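You operate a simulated robot arm through the tools that you are given. There is no shell and no other tool. Be economical: measure what you need, move in short steps, check, and stop when the job is done.

You are at the controls of a simulated robot arm. One attempt, no reset.

Task
Put one of the cedar blocks from the door side of the bed on the green saucer there.

The check looks at the end state, three seconds after you hand in, the way a careful person would. Anything else that was tipped, shoved, dropped, spilled or broken makes it a failure.

Robot
A 5-joint arm with a two-finger parallel gripper, fixed in place. Base frame: the origin is at the foot of the arm, x ahead of it, y to its left, z up; the work surface is at about z = 0. Units: cm, degrees, N and s.
With the tool pointing down near the work surface it reaches from about 26 to 68 cm from the base axis. Its first joint turns from -66.0 to 66.0 degrees. The tool tilts only in the upright plane through the base axis and itself; it spins freely about its own axis. Payload 2.9 kg.
Tool frame: the origin (TCP) lies between the finger pads and is the grasp point; the fingertips stand 3 cm ahead of it; z points along the fingers, y is the line along which they close. The gripper opens to 11 cm. The fingers are 2 cm wide and 1 cm thick; the gripper's body (4.8 by 11.2 cm) begins 5.5 cm behind the TCP.
Orientation is that of the tool frame in the base frame, as a unit quaternion [x, y, z, w]. With the fingers straight down and closing along the base's y, the tool's x points along the base's -x, its y along +y and its z along -z.

Tools
- The arm moves only by the tool move_arm. Its argument "moves" is a list of rows, each an object (a shift or turn left out is 0, a gripper value left out holds the last) with "travel": the shift along the tool's x, y, z in m, a list of three; "angular": the turn, a rotation vector about the tool's x, y, z in degrees, a list of three; "grip": the finger opening in m, from 0 to 0.11. In form: [{"travel": [dx, dy, dz], "angular": [rx, ry, rz], "grip": grip}, ...]. A call has 1 to 8 rows; each row shifts and turns the commanded pose from where the row before left it, along the tool's axes as they then stand. A row lasts 0.2 s, in which the tool goes at most 5 cm and 8.6 degrees; a call with a longer step from one row to the next is refused whole, and so is a gripper value outside its range. Where a pose cannot be reached the arm comes as near as it can. A force on the tool above 40 N (or 10 N above the force at the start of the call, whichever is more), or a blocked arm, ends the call early, and 0.2 s more pass. Each finger travels about 10.8 cm/s and halts on what it meets, pressing with about 41 N; the grip force reading is that of the motor and also rises with nothing between the fingers. The clock runs only during rows and for 0.2 s after the last one: add rows that do not move to give the fingers time. The reply holds the time, the measured pose of the TCP, the force on the tool along the base axes, the opening and the grip force, in the units named above and with some noise, and new pictures: "views" is both (left out), scene, wrist or none.
- Cameras (640 x 400 px; columns grow to the right, rows downward): "scene" is fixed at [4.22, -45.93, 60.24]; the picture's right is [0.69, -0.72, 0.00], its down [-0.42, -0.40, -0.82] and it looks along [0.59, 0.57, -0.57] (base axes); focal length 320 px, centre (320, 200). "wrist" rides on the gripper at [7.2, 1.7, -10.3] in the tool frame; the picture's right is [-0.23, 0.97, 0.00], its down [-0.76, -0.18, -0.62] and it looks along [-0.61, -0.14, 0.78] (tool axes); focal length 222 px, centre (320, 200). There is no depth. A picture from a camera that has moved, and an enlarged one, comes with that camera's place and axes in the base frame and with its lens.
- close_up(camera, box): a new picture of the part [left, top, right, bottom] of that camera's present view, enlarged. It takes no simulated time.
- job_done(): hands the job in; it is judged then, once.

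Go step by step. Nothing tells you positions but the pictures and the camera data: compare them with the known pose of the tool, close in by small moves and look again before you grip or let go. The budget is 90 turns and 170 pictures, counting those below and the enlarged ones. Unless the task says otherwise, let go and move clear before handing in, and close with one line.

The tools are called after "Call:" by a JSON object that holds its "fn" and its "kwargs". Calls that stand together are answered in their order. move_arm: Moves the arm, as the interface text tells. Its arguments: {"type":"object","properties":{"moves":{"type":"array","items":{"type":"object","properties":{"travel":{"type":"array","items":{"type":"number"}},"angular":{"type":"array","items":{"type":"number"}},"grip":{"type":"number"}}}},"views":{"type":"string","enum":["both","scene","wrist","none"]}},"required":["moves"]} The other tools are called the same way: close_up (camera, box) takes an enlarged picture of a part of a camera's view; job_done () hands the job in.

At the start:

```text
time_s: 0.0
ee_pos: [46.51, 14.87, 25.69]
orientation: [0.0, 1.0, 0.0, 0.0]
contact_force: [0.1, 0.3, 0.3]
finger_gap: 11.0
finger_force: 0.1
```

scene: 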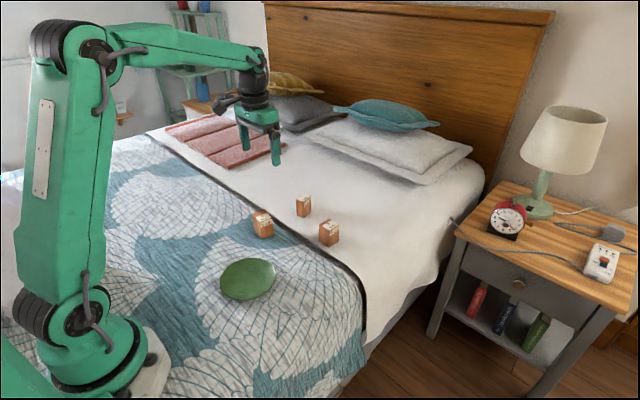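
wrist: 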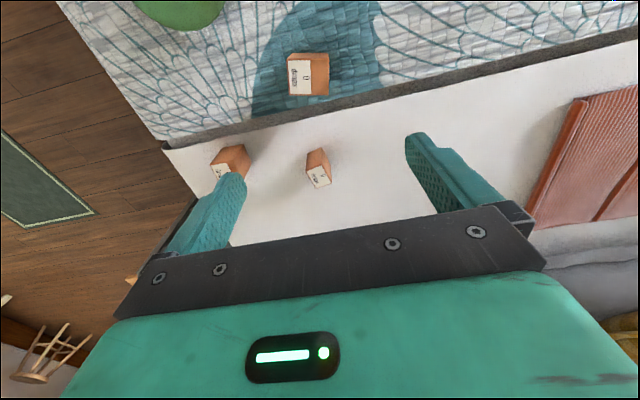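

I see three small wooden blocks and a green disc on the bed. I'll zoom in to check what they are before moving.

Call:
{"fn": "close_up", "kwargs": {"camera": "scene", "box": [200, 170, 380, 310]}}

Call:
{"fn": "close_up", "kwargs": {"camera": "wrist", "box": [120, 0, 400, 200]}}

```text
2.86 times, centred on (290, 240) of scene
camera zoom: at [4.22, -45.93, 60.24], right [0.69, -0.72, 0.0], down [-0.42, -0.4, -0.82], along [0.59, 0.57, -0.57], focal length 915 px, centre (406, 86)
```

zoom: 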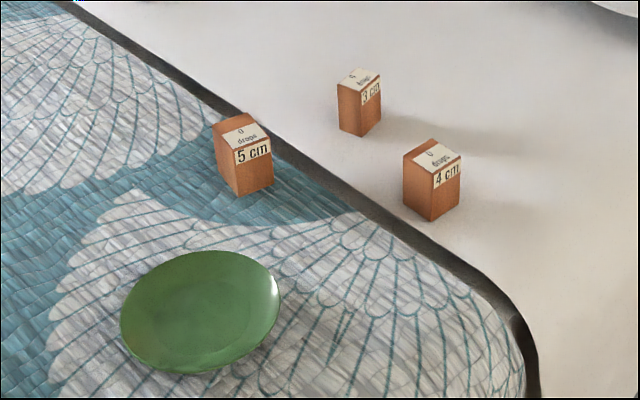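

```text
2.00 times, centred on (260, 100) of wrist
camera zoom: at [39.28, 16.62, 36.02], right [0.23, 0.97, 0.0], down [0.76, -0.18, 0.62], along [0.61, -0.14, -0.78], focal length 444 px, centre (440, 400)
```

zoom: 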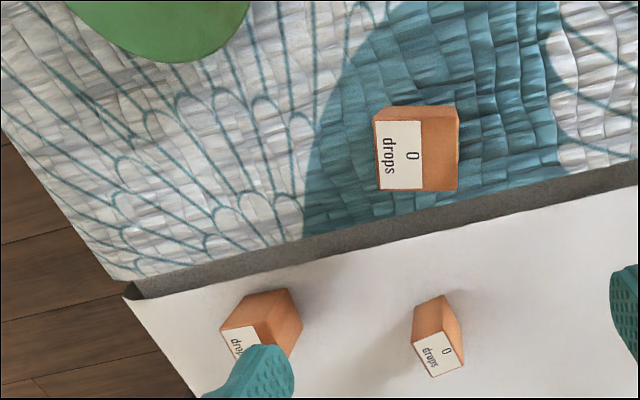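

The three blocks carry labels. I'll read those and look around for the door side and any other saucers.

Call:
{"fn": "close_up", "kwargs": {"camera": "scene", "box": [240, 185, 350, 255]}}

Call:
{"fn": "close_up", "kwargs": {"camera": "scene", "box": [0, 0, 280, 175]}}

Call:
{"fn": "close_up", "kwargs": {"camera": "scene", "box": [420, 180, 640, 330]}}

Call:
{"fn": "close_up", "kwargs": {"camera": "wrist", "box": [0, 230, 200, 390]}}

```text
5.71 times, centred on (295, 220) of scene
camera zoom: at [4.22, -45.93, 60.24], right [0.69, -0.72, 0.0], down [-0.42, -0.4, -0.82], along [0.59, 0.57, -0.57], focal length 1830 px, centre (463, 86)
```

zoom: 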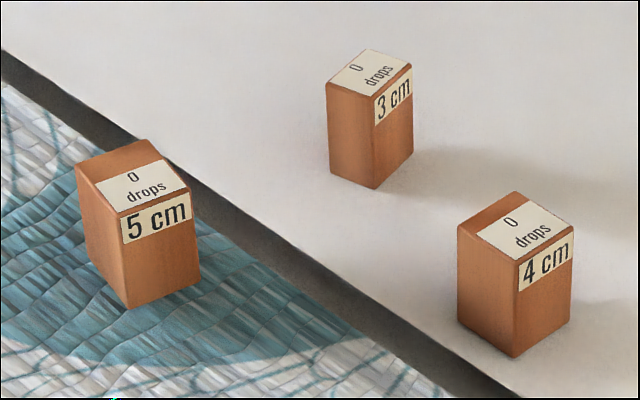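

```text
2.29 times, centred on (140, 88) of scene
camera zoom: at [4.22, -45.93, 60.24], right [0.69, -0.72, 0.0], down [-0.42, -0.4, -0.82], along [0.59, 0.57, -0.57], focal length 732 px, centre (731, 457)
```

zoom: 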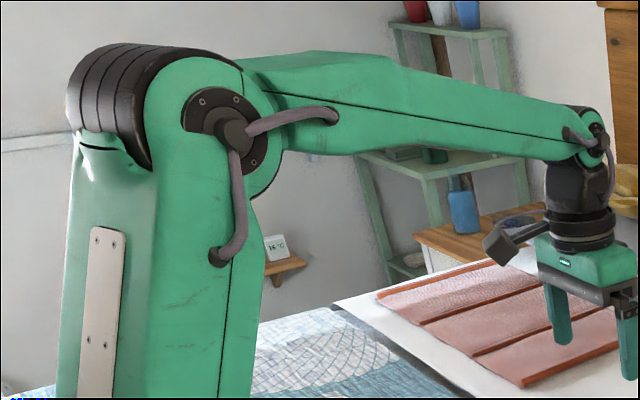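

```text
2.67 times, centred on (530, 255) of scene
camera zoom: at [4.22, -45.93, 60.24], right [0.69, -0.72, 0.0], down [-0.42, -0.4, -0.82], along [0.59, 0.57, -0.57], focal length 854 px, centre (-240, 53)
```

zoom: 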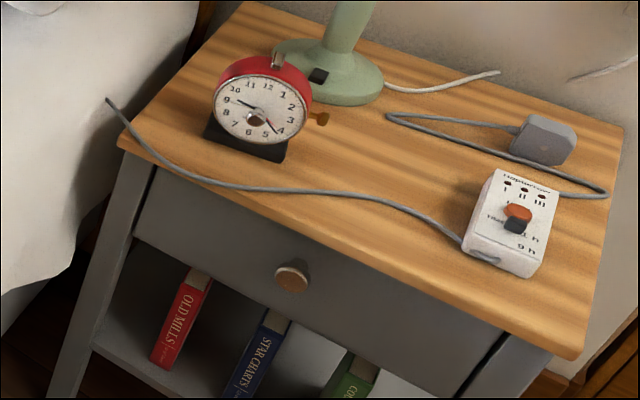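

```text
2.50 times, centred on (100, 310) of wrist
camera zoom: at [39.28, 16.62, 36.02], right [0.23, 0.97, 0.0], down [0.76, -0.18, 0.62], along [0.61, -0.14, -0.78], focal length 555 px, centre (870, -75)
```

zoom: 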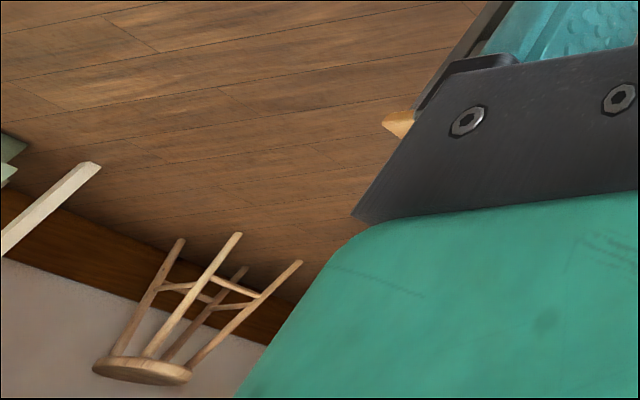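

All three blocks say "0 drops" and differ only by size label, and there is one green saucer at roughly (30, 3). I'll turn the wrist camera to the left side of the bed to check for other saucers or blocks before choosing.

Call:
{"fn": "move_arm", "kwargs": {"moves": [{"angular": [0, 0, -8.5]}, {"angular": [0, 0, -8.5]}, {"angular": [0, 0, -8.5]}, {"angular": [0, 0, -8.5]}, {"angular": [0, 0, -8.5]}, {"angular": [0, 0, -8.5]}, {"angular": [0, 0, -8.5]}, {"angular": [0, 0, -8.5]}], "views": "both"}}

```text
time_s: 1.8
ee_pos: [46.51, 15.01, 25.57]
orientation: [-0.56, 0.828, 0.0, 0.0]
contact_force: [-0.7, -0.8, -0.5]
finger_gap: 11.0
finger_force: 0.0
camera wrist: at [42.24, 8.85, 35.97], right [-0.82, 0.57, 0.0], down [0.45, 0.64, 0.62], along [0.36, 0.51, -0.78], focal length 222 px, centre (320, 200)
```

scene: 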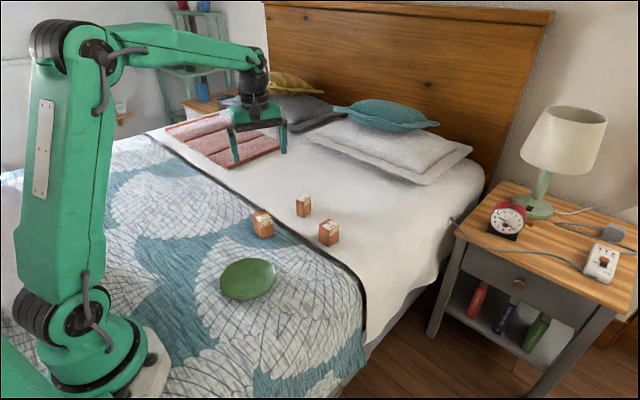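
wrist: 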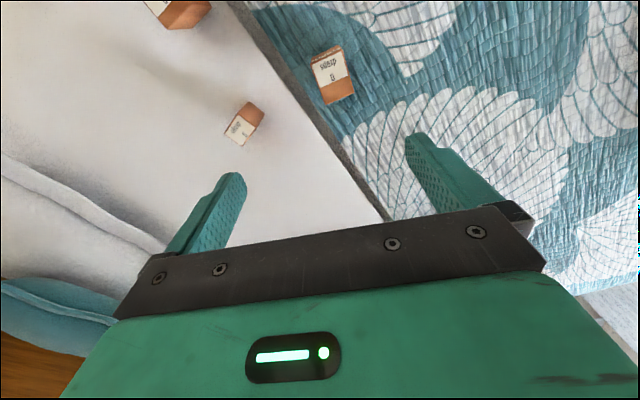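

No other saucer or blocks are visible on the reachable part of the bed. I'll take the "5 cm" block at about (43.5, 14.3), yawed roughly -13°, and turn the tool to line up with its faces.

Call:
{"fn": "move_arm", "kwargs": {"moves": [{"angular": [0, 0, 8.5]}, {"angular": [0, 0, 8.5]}, {"angular": [0, 0, 8.5]}, {"angular": [0, 0, 8.5]}, {"angular": [0, 0, 8.5]}, {"angular": [0, 0, 8.5]}, {"angular": [0, 0, 8.5]}, {"angular": [0, 0, 8.5]}], "views": "none"}}

Call:
{"fn": "move_arm", "kwargs": {"moves": [{"travel": [0.03, -0.006, 0]}, {"angular": [0, 0, 6.5]}, {"angular": [0, 0, 6.5]}, {"travel": [0, 0, 0.04]}, {"travel": [0, 0, 0.04]}]}}

```text
time_s: 3.6
ee_pos: [46.5, 14.81, 25.76]
orientation: [0.002, 1.0, 0.0, -0.001]
contact_force: [0.0, -0.2, 0.0]
finger_gap: 11.0
finger_force: 0.1
```

```text
time_s: 4.8
ee_pos: [43.75, 14.2, 17.4]
orientation: [0.114, 0.993, 0.0, 0.0]
contact_force: [0.1, 0.1, 0.1]
finger_gap: 11.0
finger_force: 0.0
camera wrist: at [37.08, 17.56, 27.77], right [0.44, 0.9, 0.0], down [0.7, -0.35, 0.62], along [0.56, -0.27, -0.78], focal length 222 px, centre (320, 200)
```

scene: 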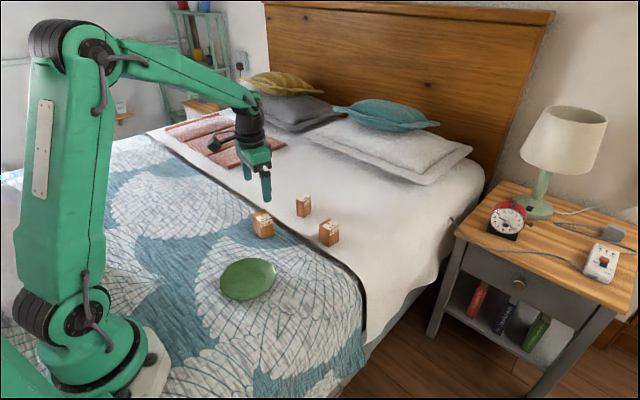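
wrist: 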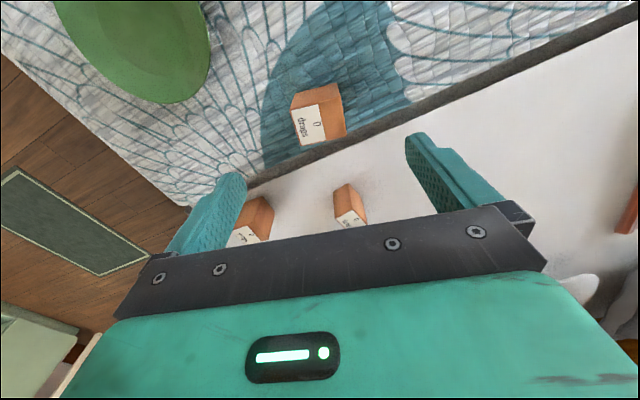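

Call:
{"fn": "close_up", "kwargs": {"camera": "wrist", "box": [250, 60, 390, 160]}}

```text
4.00 times, centred on (320, 110) of wrist
camera zoom: at [37.08, 17.56, 27.77], right [0.44, 0.9, 0.0], down [0.7, -0.35, 0.62], along [0.56, -0.27, -0.78], focal length 888 px, centre (320, 560)
```

zoom: 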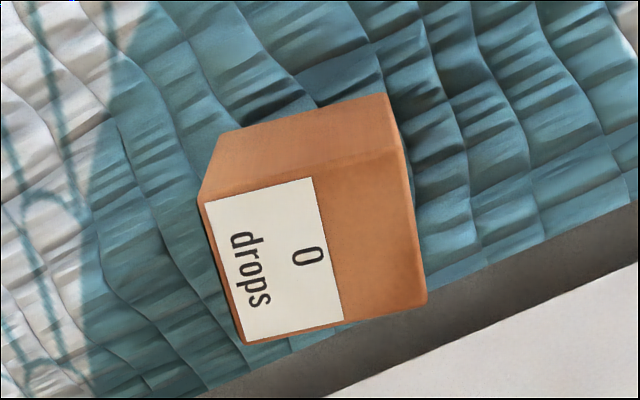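

The block top spans about (41.7–46.4, 11.4–16.7), centred near (44, 14.1), and the tool lines up with it in yaw. I'll go down partway and check.

Call:
{"fn": "move_arm", "kwargs": {"moves": [{"travel": [-0.002, -0.001, 0.03]}, {"travel": [0, 0, 0.035]}, {"travel": [0, 0, 0.03]}, {}]}}

```text
time_s: 5.8
ee_pos: [43.82, 14.22, 8.05]
orientation: [0.113, 0.994, 0.0, 0.0]
contact_force: [-0.7, 0.5, -0.1]
finger_gap: 11.01
finger_force: 0.1
camera wrist: at [37.17, 17.53, 18.47], right [0.44, 0.9, 0.0], down [0.7, -0.34, 0.62], along [0.56, -0.27, -0.78], focal length 222 px, centre (320, 200)
```

scene: 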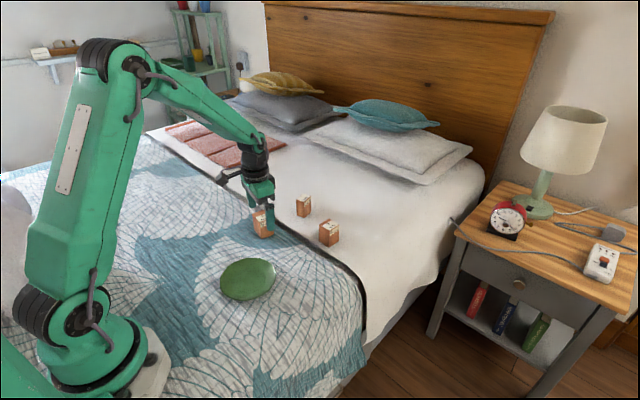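
wrist: 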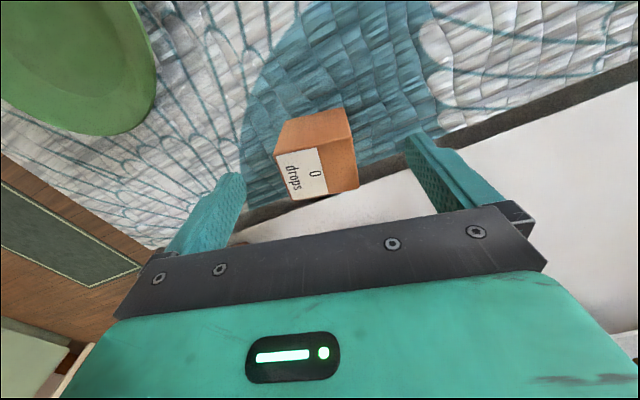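

The block is centred between the fingers. I'll go down to z ≈ 4 and close gently.

Call:
{"fn": "move_arm", "kwargs": {"moves": [{"travel": [0, 0, 0.02]}, {"travel": [0, 0, 0.02]}, {}, {"grip": 0.055}, {"grip": 0.055}, {"grip": 0.04}, {"grip": 0.04}, {"grip": 0.04}]}}

```text
time_s: 7.6
ee_pos: [43.93, 14.12, 4.16]
orientation: [0.113, 0.994, 0.0, 0.0]
contact_force: [0.7, 0.4, -0.3]
finger_gap: 4.91
finger_force: 41.2
camera wrist: at [37.19, 17.58, 14.55], right [0.44, 0.9, 0.0], down [0.7, -0.34, 0.62], along [0.56, -0.27, -0.78], focal length 222 px, centre (320, 200)
```

scene: 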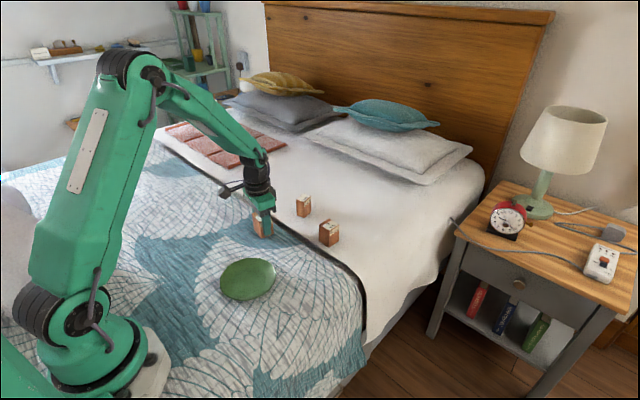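
wrist: 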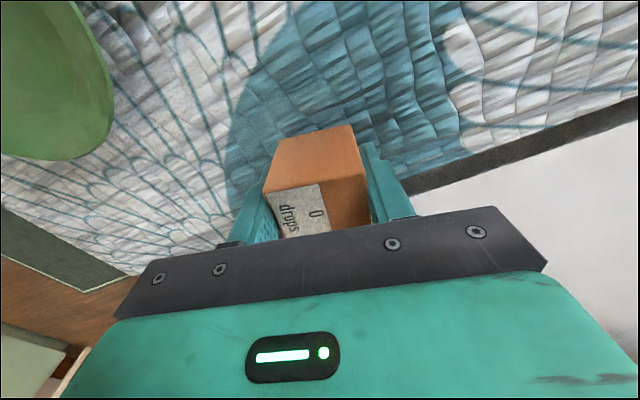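

The block is held at a 4.9 cm gap. I'll lift it.

Call:
{"fn": "move_arm", "kwargs": {"moves": [{"travel": [0, 0, -0.03]}, {"travel": [0, 0, -0.04]}, {"travel": [0, 0, -0.04]}, {}]}}

Call:
{"fn": "close_up", "kwargs": {"camera": "scene", "box": [190, 170, 350, 310]}}

```text
time_s: 8.6
ee_pos: [43.89, 14.12, 15.19]
orientation: [0.113, 0.994, 0.0, 0.0]
contact_force: [0.0, 0.7, -0.8]
finger_gap: 4.91
finger_force: 41.3
camera wrist: at [37.21, 17.58, 25.59], right [0.44, 0.9, 0.0], down [0.7, -0.34, 0.62], along [0.56, -0.27, -0.78], focal length 222 px, centre (320, 200)
```

scene: 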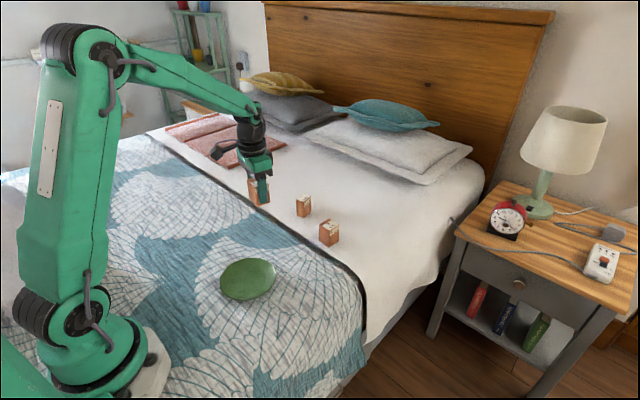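
wrist: 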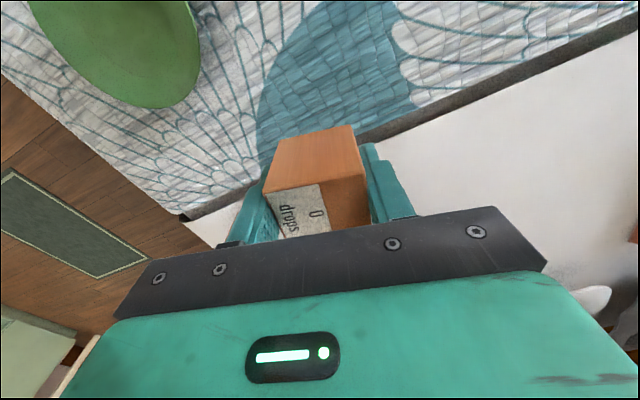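

```text
2.86 times, centred on (270, 240) of scene
camera zoom: at [4.22, -45.93, 60.24], right [0.69, -0.72, 0.0], down [-0.42, -0.4, -0.82], along [0.59, 0.57, -0.57], focal length 915 px, centre (463, 86)
```

zoom: 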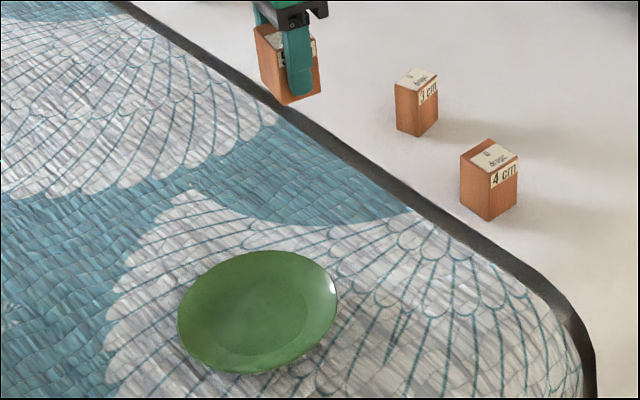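

The block is lifted and its spot is clear. The saucer centre is about (29.6, 2.7), so I'll carry the block over it at this height.

Call:
{"fn": "move_arm", "kwargs": {"moves": [{"travel": [0.019, -0.024, 0]}, {"travel": [0.019, -0.024, 0]}, {"travel": [0.019, -0.024, 0]}, {"travel": [0.019, -0.024, 0]}, {"travel": [0.019, -0.024, 0]}, {"travel": [0.0186, -0.023, 0]}, {}, {}]}}

Call:
{"fn": "close_up", "kwargs": {"camera": "scene", "box": [190, 170, 350, 310]}}

```text
time_s: 10.4
ee_pos: [29.25, 2.81, 15.17]
orientation: [0.113, 0.994, 0.0, 0.001]
contact_force: [0.3, -0.6, -0.8]
finger_gap: 4.91
finger_force: 41.5
camera wrist: at [22.59, 6.09, 25.51], right [0.44, 0.9, 0.0], down [0.7, -0.34, 0.62], along [0.56, -0.27, -0.78], focal length 222 px, centre (320, 200)
```

scene: 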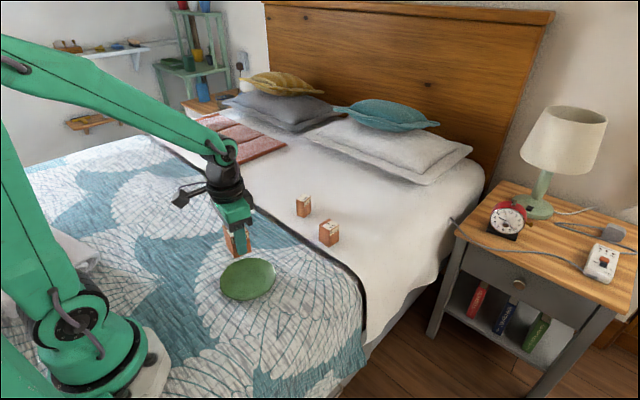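
wrist: 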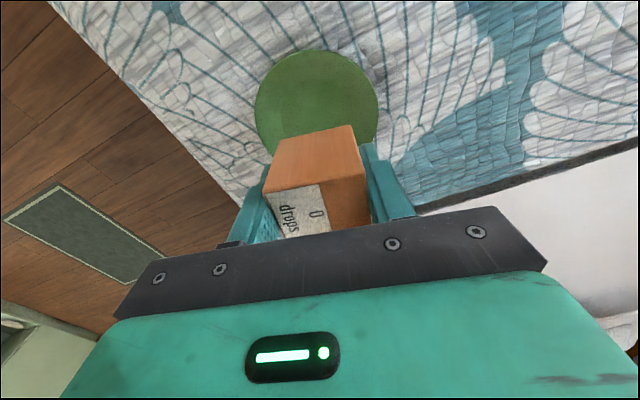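

```text
2.86 times, centred on (270, 240) of scene
camera zoom: at [4.22, -45.93, 60.24], right [0.69, -0.72, 0.0], down [-0.42, -0.4, -0.82], along [0.59, 0.57, -0.57], focal length 915 px, centre (463, 86)
```

zoom: 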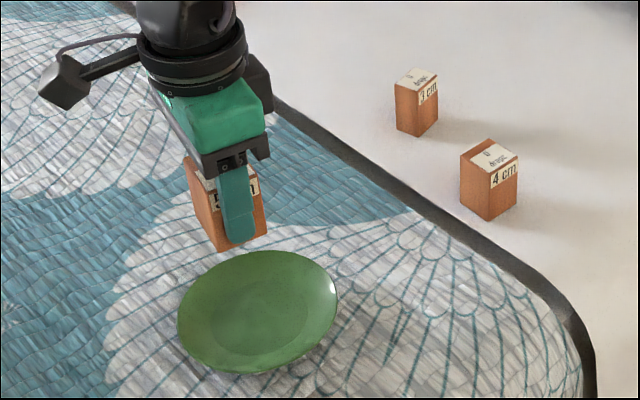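

The block is nearly over the saucer centre, which I now put at about (29.5, 2.5). I'll correct slightly, descend partway, and look again.

Call:
{"fn": "move_arm", "kwargs": {"moves": [{"travel": [-0.003, -0.0015, 0.02]}, {"travel": [0, 0, 0.03]}, {"travel": [0, 0, 0.03]}, {}]}}

Call:
{"fn": "close_up", "kwargs": {"camera": "scene", "box": [190, 200, 310, 310]}}

```text
time_s: 11.4
ee_pos: [29.53, 2.62, 7.28]
orientation: [0.113, 0.994, 0.0, 0.0]
contact_force: [-0.1, 0.1, -0.3]
finger_gap: 4.91
finger_force: 40.7
camera wrist: at [22.82, 5.97, 17.74], right [0.44, 0.9, 0.0], down [0.7, -0.34, 0.62], along [0.56, -0.27, -0.78], focal length 222 px, centre (320, 200)
```

scene: 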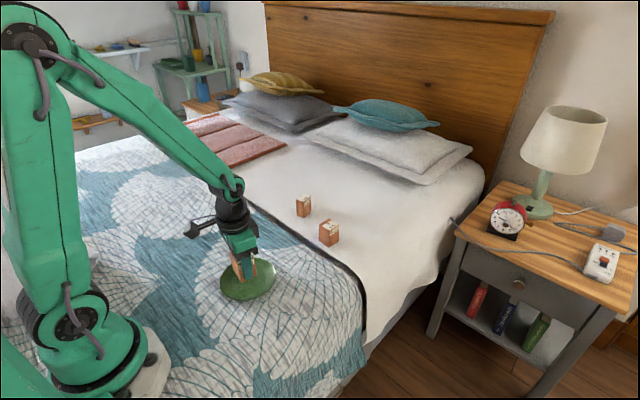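
wrist: 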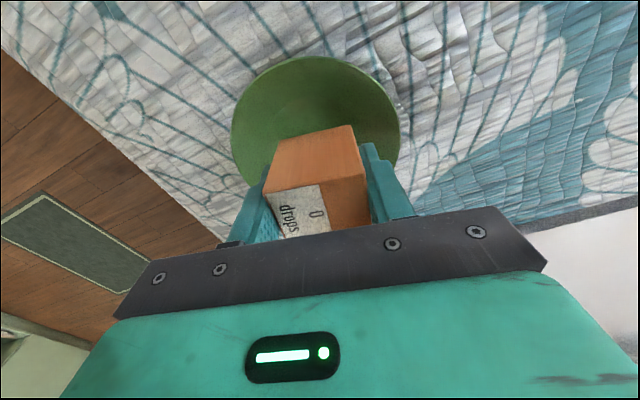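

```text
3.64 times, centred on (250, 255) of scene
camera zoom: at [4.22, -45.93, 60.24], right [0.69, -0.72, 0.0], down [-0.42, -0.4, -0.82], along [0.59, 0.57, -0.57], focal length 1164 px, centre (574, 0)
```

zoom: 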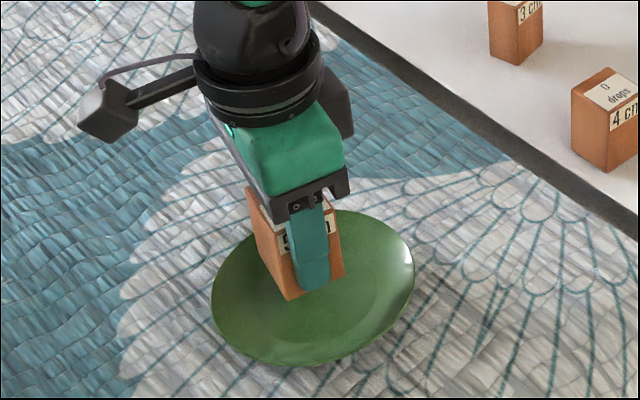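

The block is about 2 cm above the saucer and centred. I'll lower it in small steps, watching the force.

Call:
{"fn": "move_arm", "kwargs": {"moves": [{"travel": [0, 0, 0.006]}, {"travel": [0, 0, 0.006]}, {}], "views": "none"}}

Call:
{"fn": "close_up", "kwargs": {"camera": "scene", "box": [190, 200, 310, 310]}}

```text
time_s: 12.2
ee_pos: [29.56, 2.65, 5.98]
orientation: [0.113, 0.994, 0.001, 0.0]
contact_force: [-0.2, 0.3, -1.1]
finger_gap: 4.9
finger_force: 40.6
```

```text
3.64 times, centred on (250, 255) of scene
camera zoom: at [4.22, -45.93, 60.24], right [0.69, -0.72, 0.0], down [-0.42, -0.4, -0.82], along [0.59, 0.57, -0.57], focal length 1164 px, centre (574, 0)
```

zoom: 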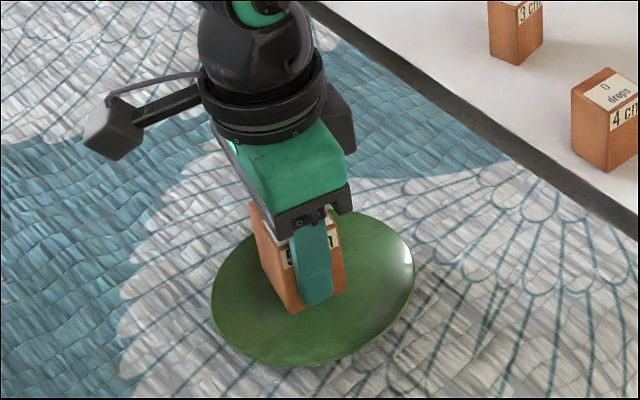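

Call:
{"fn": "move_arm", "kwargs": {"moves": [{"travel": [0, 0, 0.003]}, {}, {"travel": [0, 0, 0.002]}, {}], "views": "none"}}

```text
time_s: 13.2
ee_pos: [29.64, 2.53, 5.41]
orientation: [0.113, 0.994, 0.0, 0.0]
contact_force: [0.1, -1.0, -0.9]
finger_gap: 4.92
finger_force: 40.2
```

No contact yet at z = 5.4. I'll keep going down in 2 mm steps.

Call:
{"fn": "move_arm", "kwargs": {"moves": [{"travel": [0, 0, 0.002]}, {}], "views": "none"}}

Call:
{"fn": "move_arm", "kwargs": {"moves": [{"travel": [0, 0, 0.002]}, {}], "views": "scene"}}

Call:
{"fn": "close_up", "kwargs": {"camera": "scene", "box": [190, 200, 310, 310]}}

```text
time_s: 13.8
ee_pos: [29.7, 2.49, 5.19]
orientation: [0.113, 0.994, 0.0, 0.0]
contact_force: [-0.2, -0.5, -0.9]
finger_gap: 4.9
finger_force: 40.8
```

```text
time_s: 14.4
ee_pos: [29.56, 2.53, 5.06]
orientation: [0.113, 0.994, 0.0, 0.001]
contact_force: [-0.6, -0.7, -0.1]
finger_gap: 4.92
finger_force: 41.1
```

scene: 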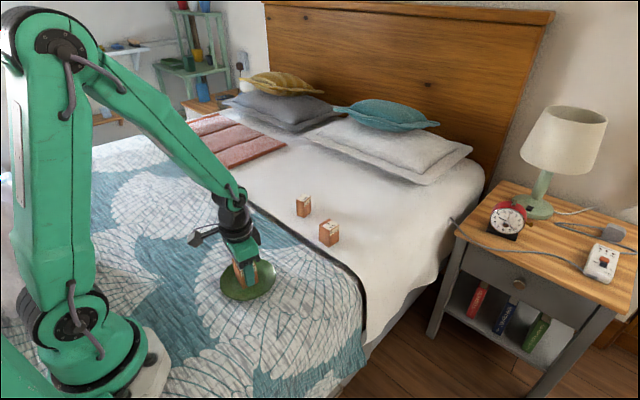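

```text
3.64 times, centred on (250, 255) of scene
camera zoom: at [4.22, -45.93, 60.24], right [0.69, -0.72, 0.0], down [-0.42, -0.4, -0.82], along [0.59, 0.57, -0.57], focal length 1164 px, centre (574, 0)
```

zoom: 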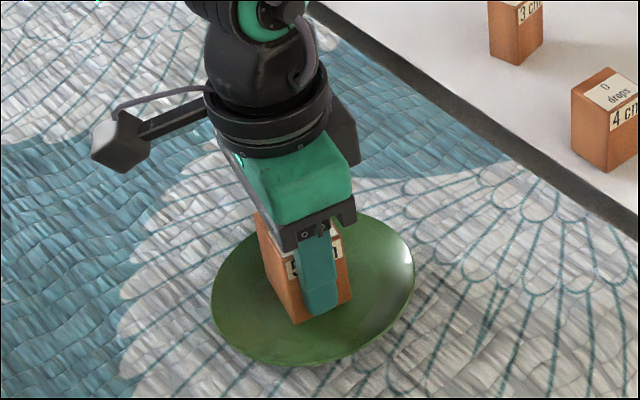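

Almost touching. Two more small steps.

Call:
{"fn": "move_arm", "kwargs": {"moves": [{"travel": [0, 0, 0.002]}, {}], "views": "none"}}

Call:
{"fn": "move_arm", "kwargs": {"moves": [{"travel": [0, 0, 0.001]}, {}], "views": "none"}}

```text
time_s: 15.0
ee_pos: [29.62, 2.53, 4.73]
orientation: [0.113, 0.994, 0.001, 0.0]
contact_force: [-0.2, -0.8, -0.7]
finger_gap: 4.9
finger_force: 41.2
```

```text
time_s: 15.6
ee_pos: [29.6, 2.49, 4.84]
orientation: [0.113, 0.994, 0.0, 0.001]
contact_force: [-3.5, -0.6, 9.0]
finger_gap: 4.92
finger_force: 40.8
```

Contact shows as 9 N, so the block is down on the saucer. I'll ease off slightly and open just a little, so the fingers stay inside the rim.

Call:
{"fn": "move_arm", "kwargs": {"moves": [{"travel": [0, 0, -0.0007]}, {}, {"grip": 0.053}, {"grip": 0.058}, {"grip": 0.065}, {"grip": 0.065}]}}

Call:
{"fn": "close_up", "kwargs": {"camera": "scene", "box": [190, 200, 310, 310]}}

```text
time_s: 17.0
ee_pos: [29.65, 2.58, 4.79]
orientation: [0.113, 0.994, 0.0, 0.001]
contact_force: [-0.5, -0.6, -0.1]
finger_gap: 6.49
finger_force: 0.1
camera wrist: at [22.95, 5.92, 15.19], right [0.44, 0.9, 0.0], down [0.7, -0.34, 0.62], along [0.56, -0.27, -0.78], focal length 222 px, centre (320, 200)
```

scene: 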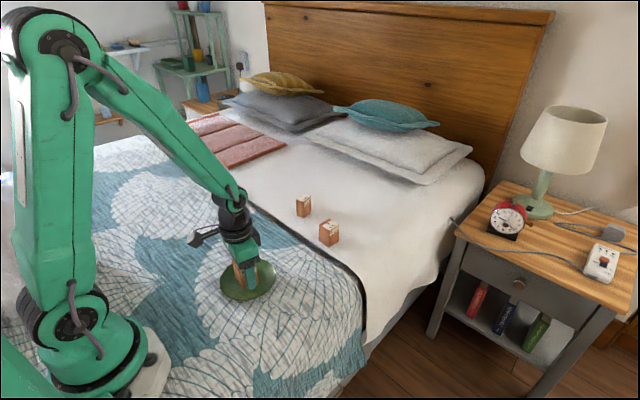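
wrist: 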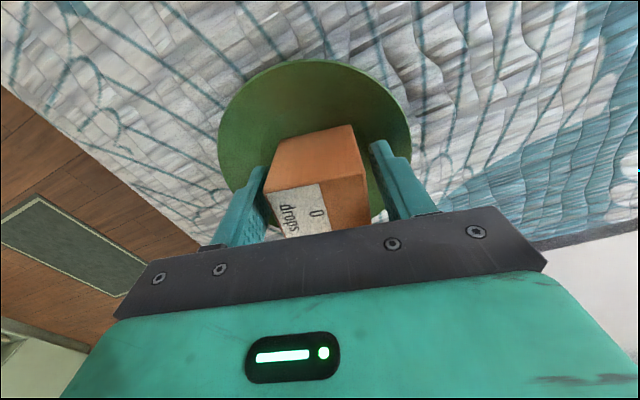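

```text
3.64 times, centred on (250, 255) of scene
camera zoom: at [4.22, -45.93, 60.24], right [0.69, -0.72, 0.0], down [-0.42, -0.4, -0.82], along [0.59, 0.57, -0.57], focal length 1164 px, centre (574, 0)
```

zoom: 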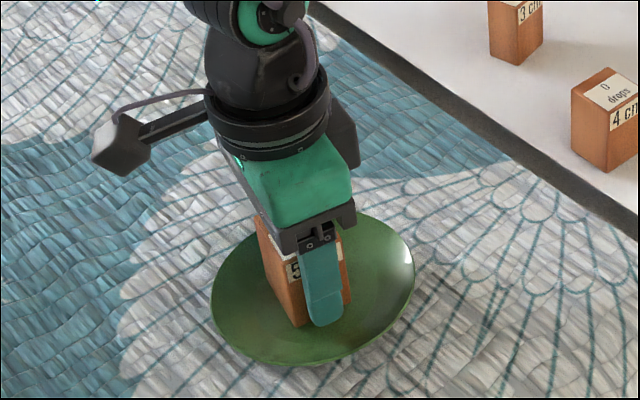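

The block stands freely on the saucer with the fingers clear of it. I'll raise the tool straight up.

Call:
{"fn": "move_arm", "kwargs": {"moves": [{"travel": [0, 0, -0.015]}, {"travel": [0, 0, -0.03]}, {"travel": [0, 0, -0.04]}, {"travel": [0, 0, -0.04]}, {"travel": [0, 0, -0.04]}, {}]}}

Call:
{"fn": "close_up", "kwargs": {"camera": "scene", "box": [190, 180, 350, 310]}}

```text
time_s: 18.4
ee_pos: [29.78, 2.68, 21.49]
orientation: [0.113, 0.994, 0.0, 0.0]
contact_force: [-0.2, 1.0, -0.8]
finger_gap: 6.48
finger_force: 0.0
camera wrist: at [23.01, 5.91, 31.83], right [0.44, 0.9, 0.0], down [0.7, -0.34, 0.62], along [0.56, -0.27, -0.78], focal length 222 px, centre (320, 200)
```

scene: 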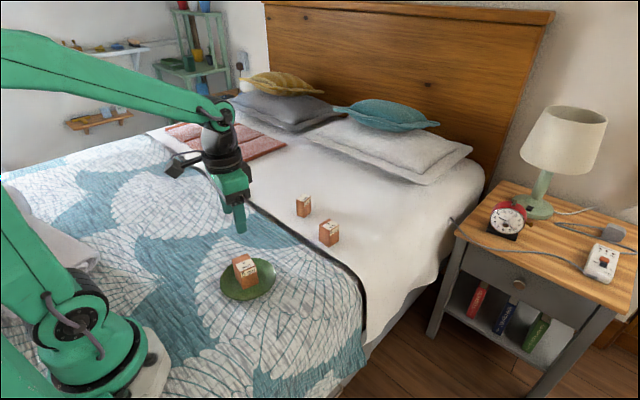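
wrist: 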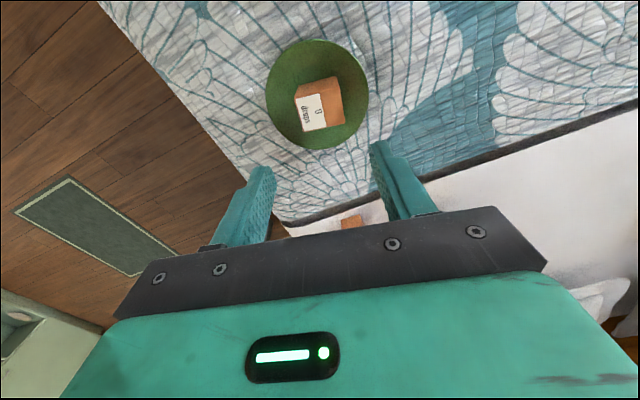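

```text
3.08 times, centred on (270, 245) of scene
camera zoom: at [4.22, -45.93, 60.24], right [0.69, -0.72, 0.0], down [-0.42, -0.4, -0.82], along [0.59, 0.57, -0.57], focal length 985 px, centre (474, 62)
```

zoom: 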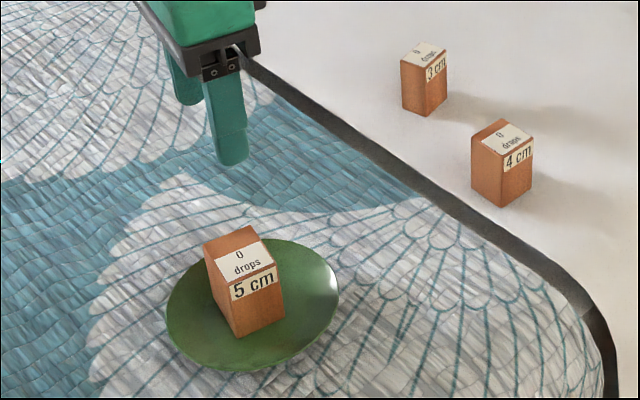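

The block stands upright in the middle of the green saucer, the gripper is clear and the other two blocks haven't moved. I'm handing in.

Call:
{"fn": "job_done", "kwargs": {}}

```text
The job is handed in.
```

I put the "5 cm" cedar block upright in the middle of the green saucer and handed the job in; no door is visible, so I took the side holding the only green saucer I could see as the door side.
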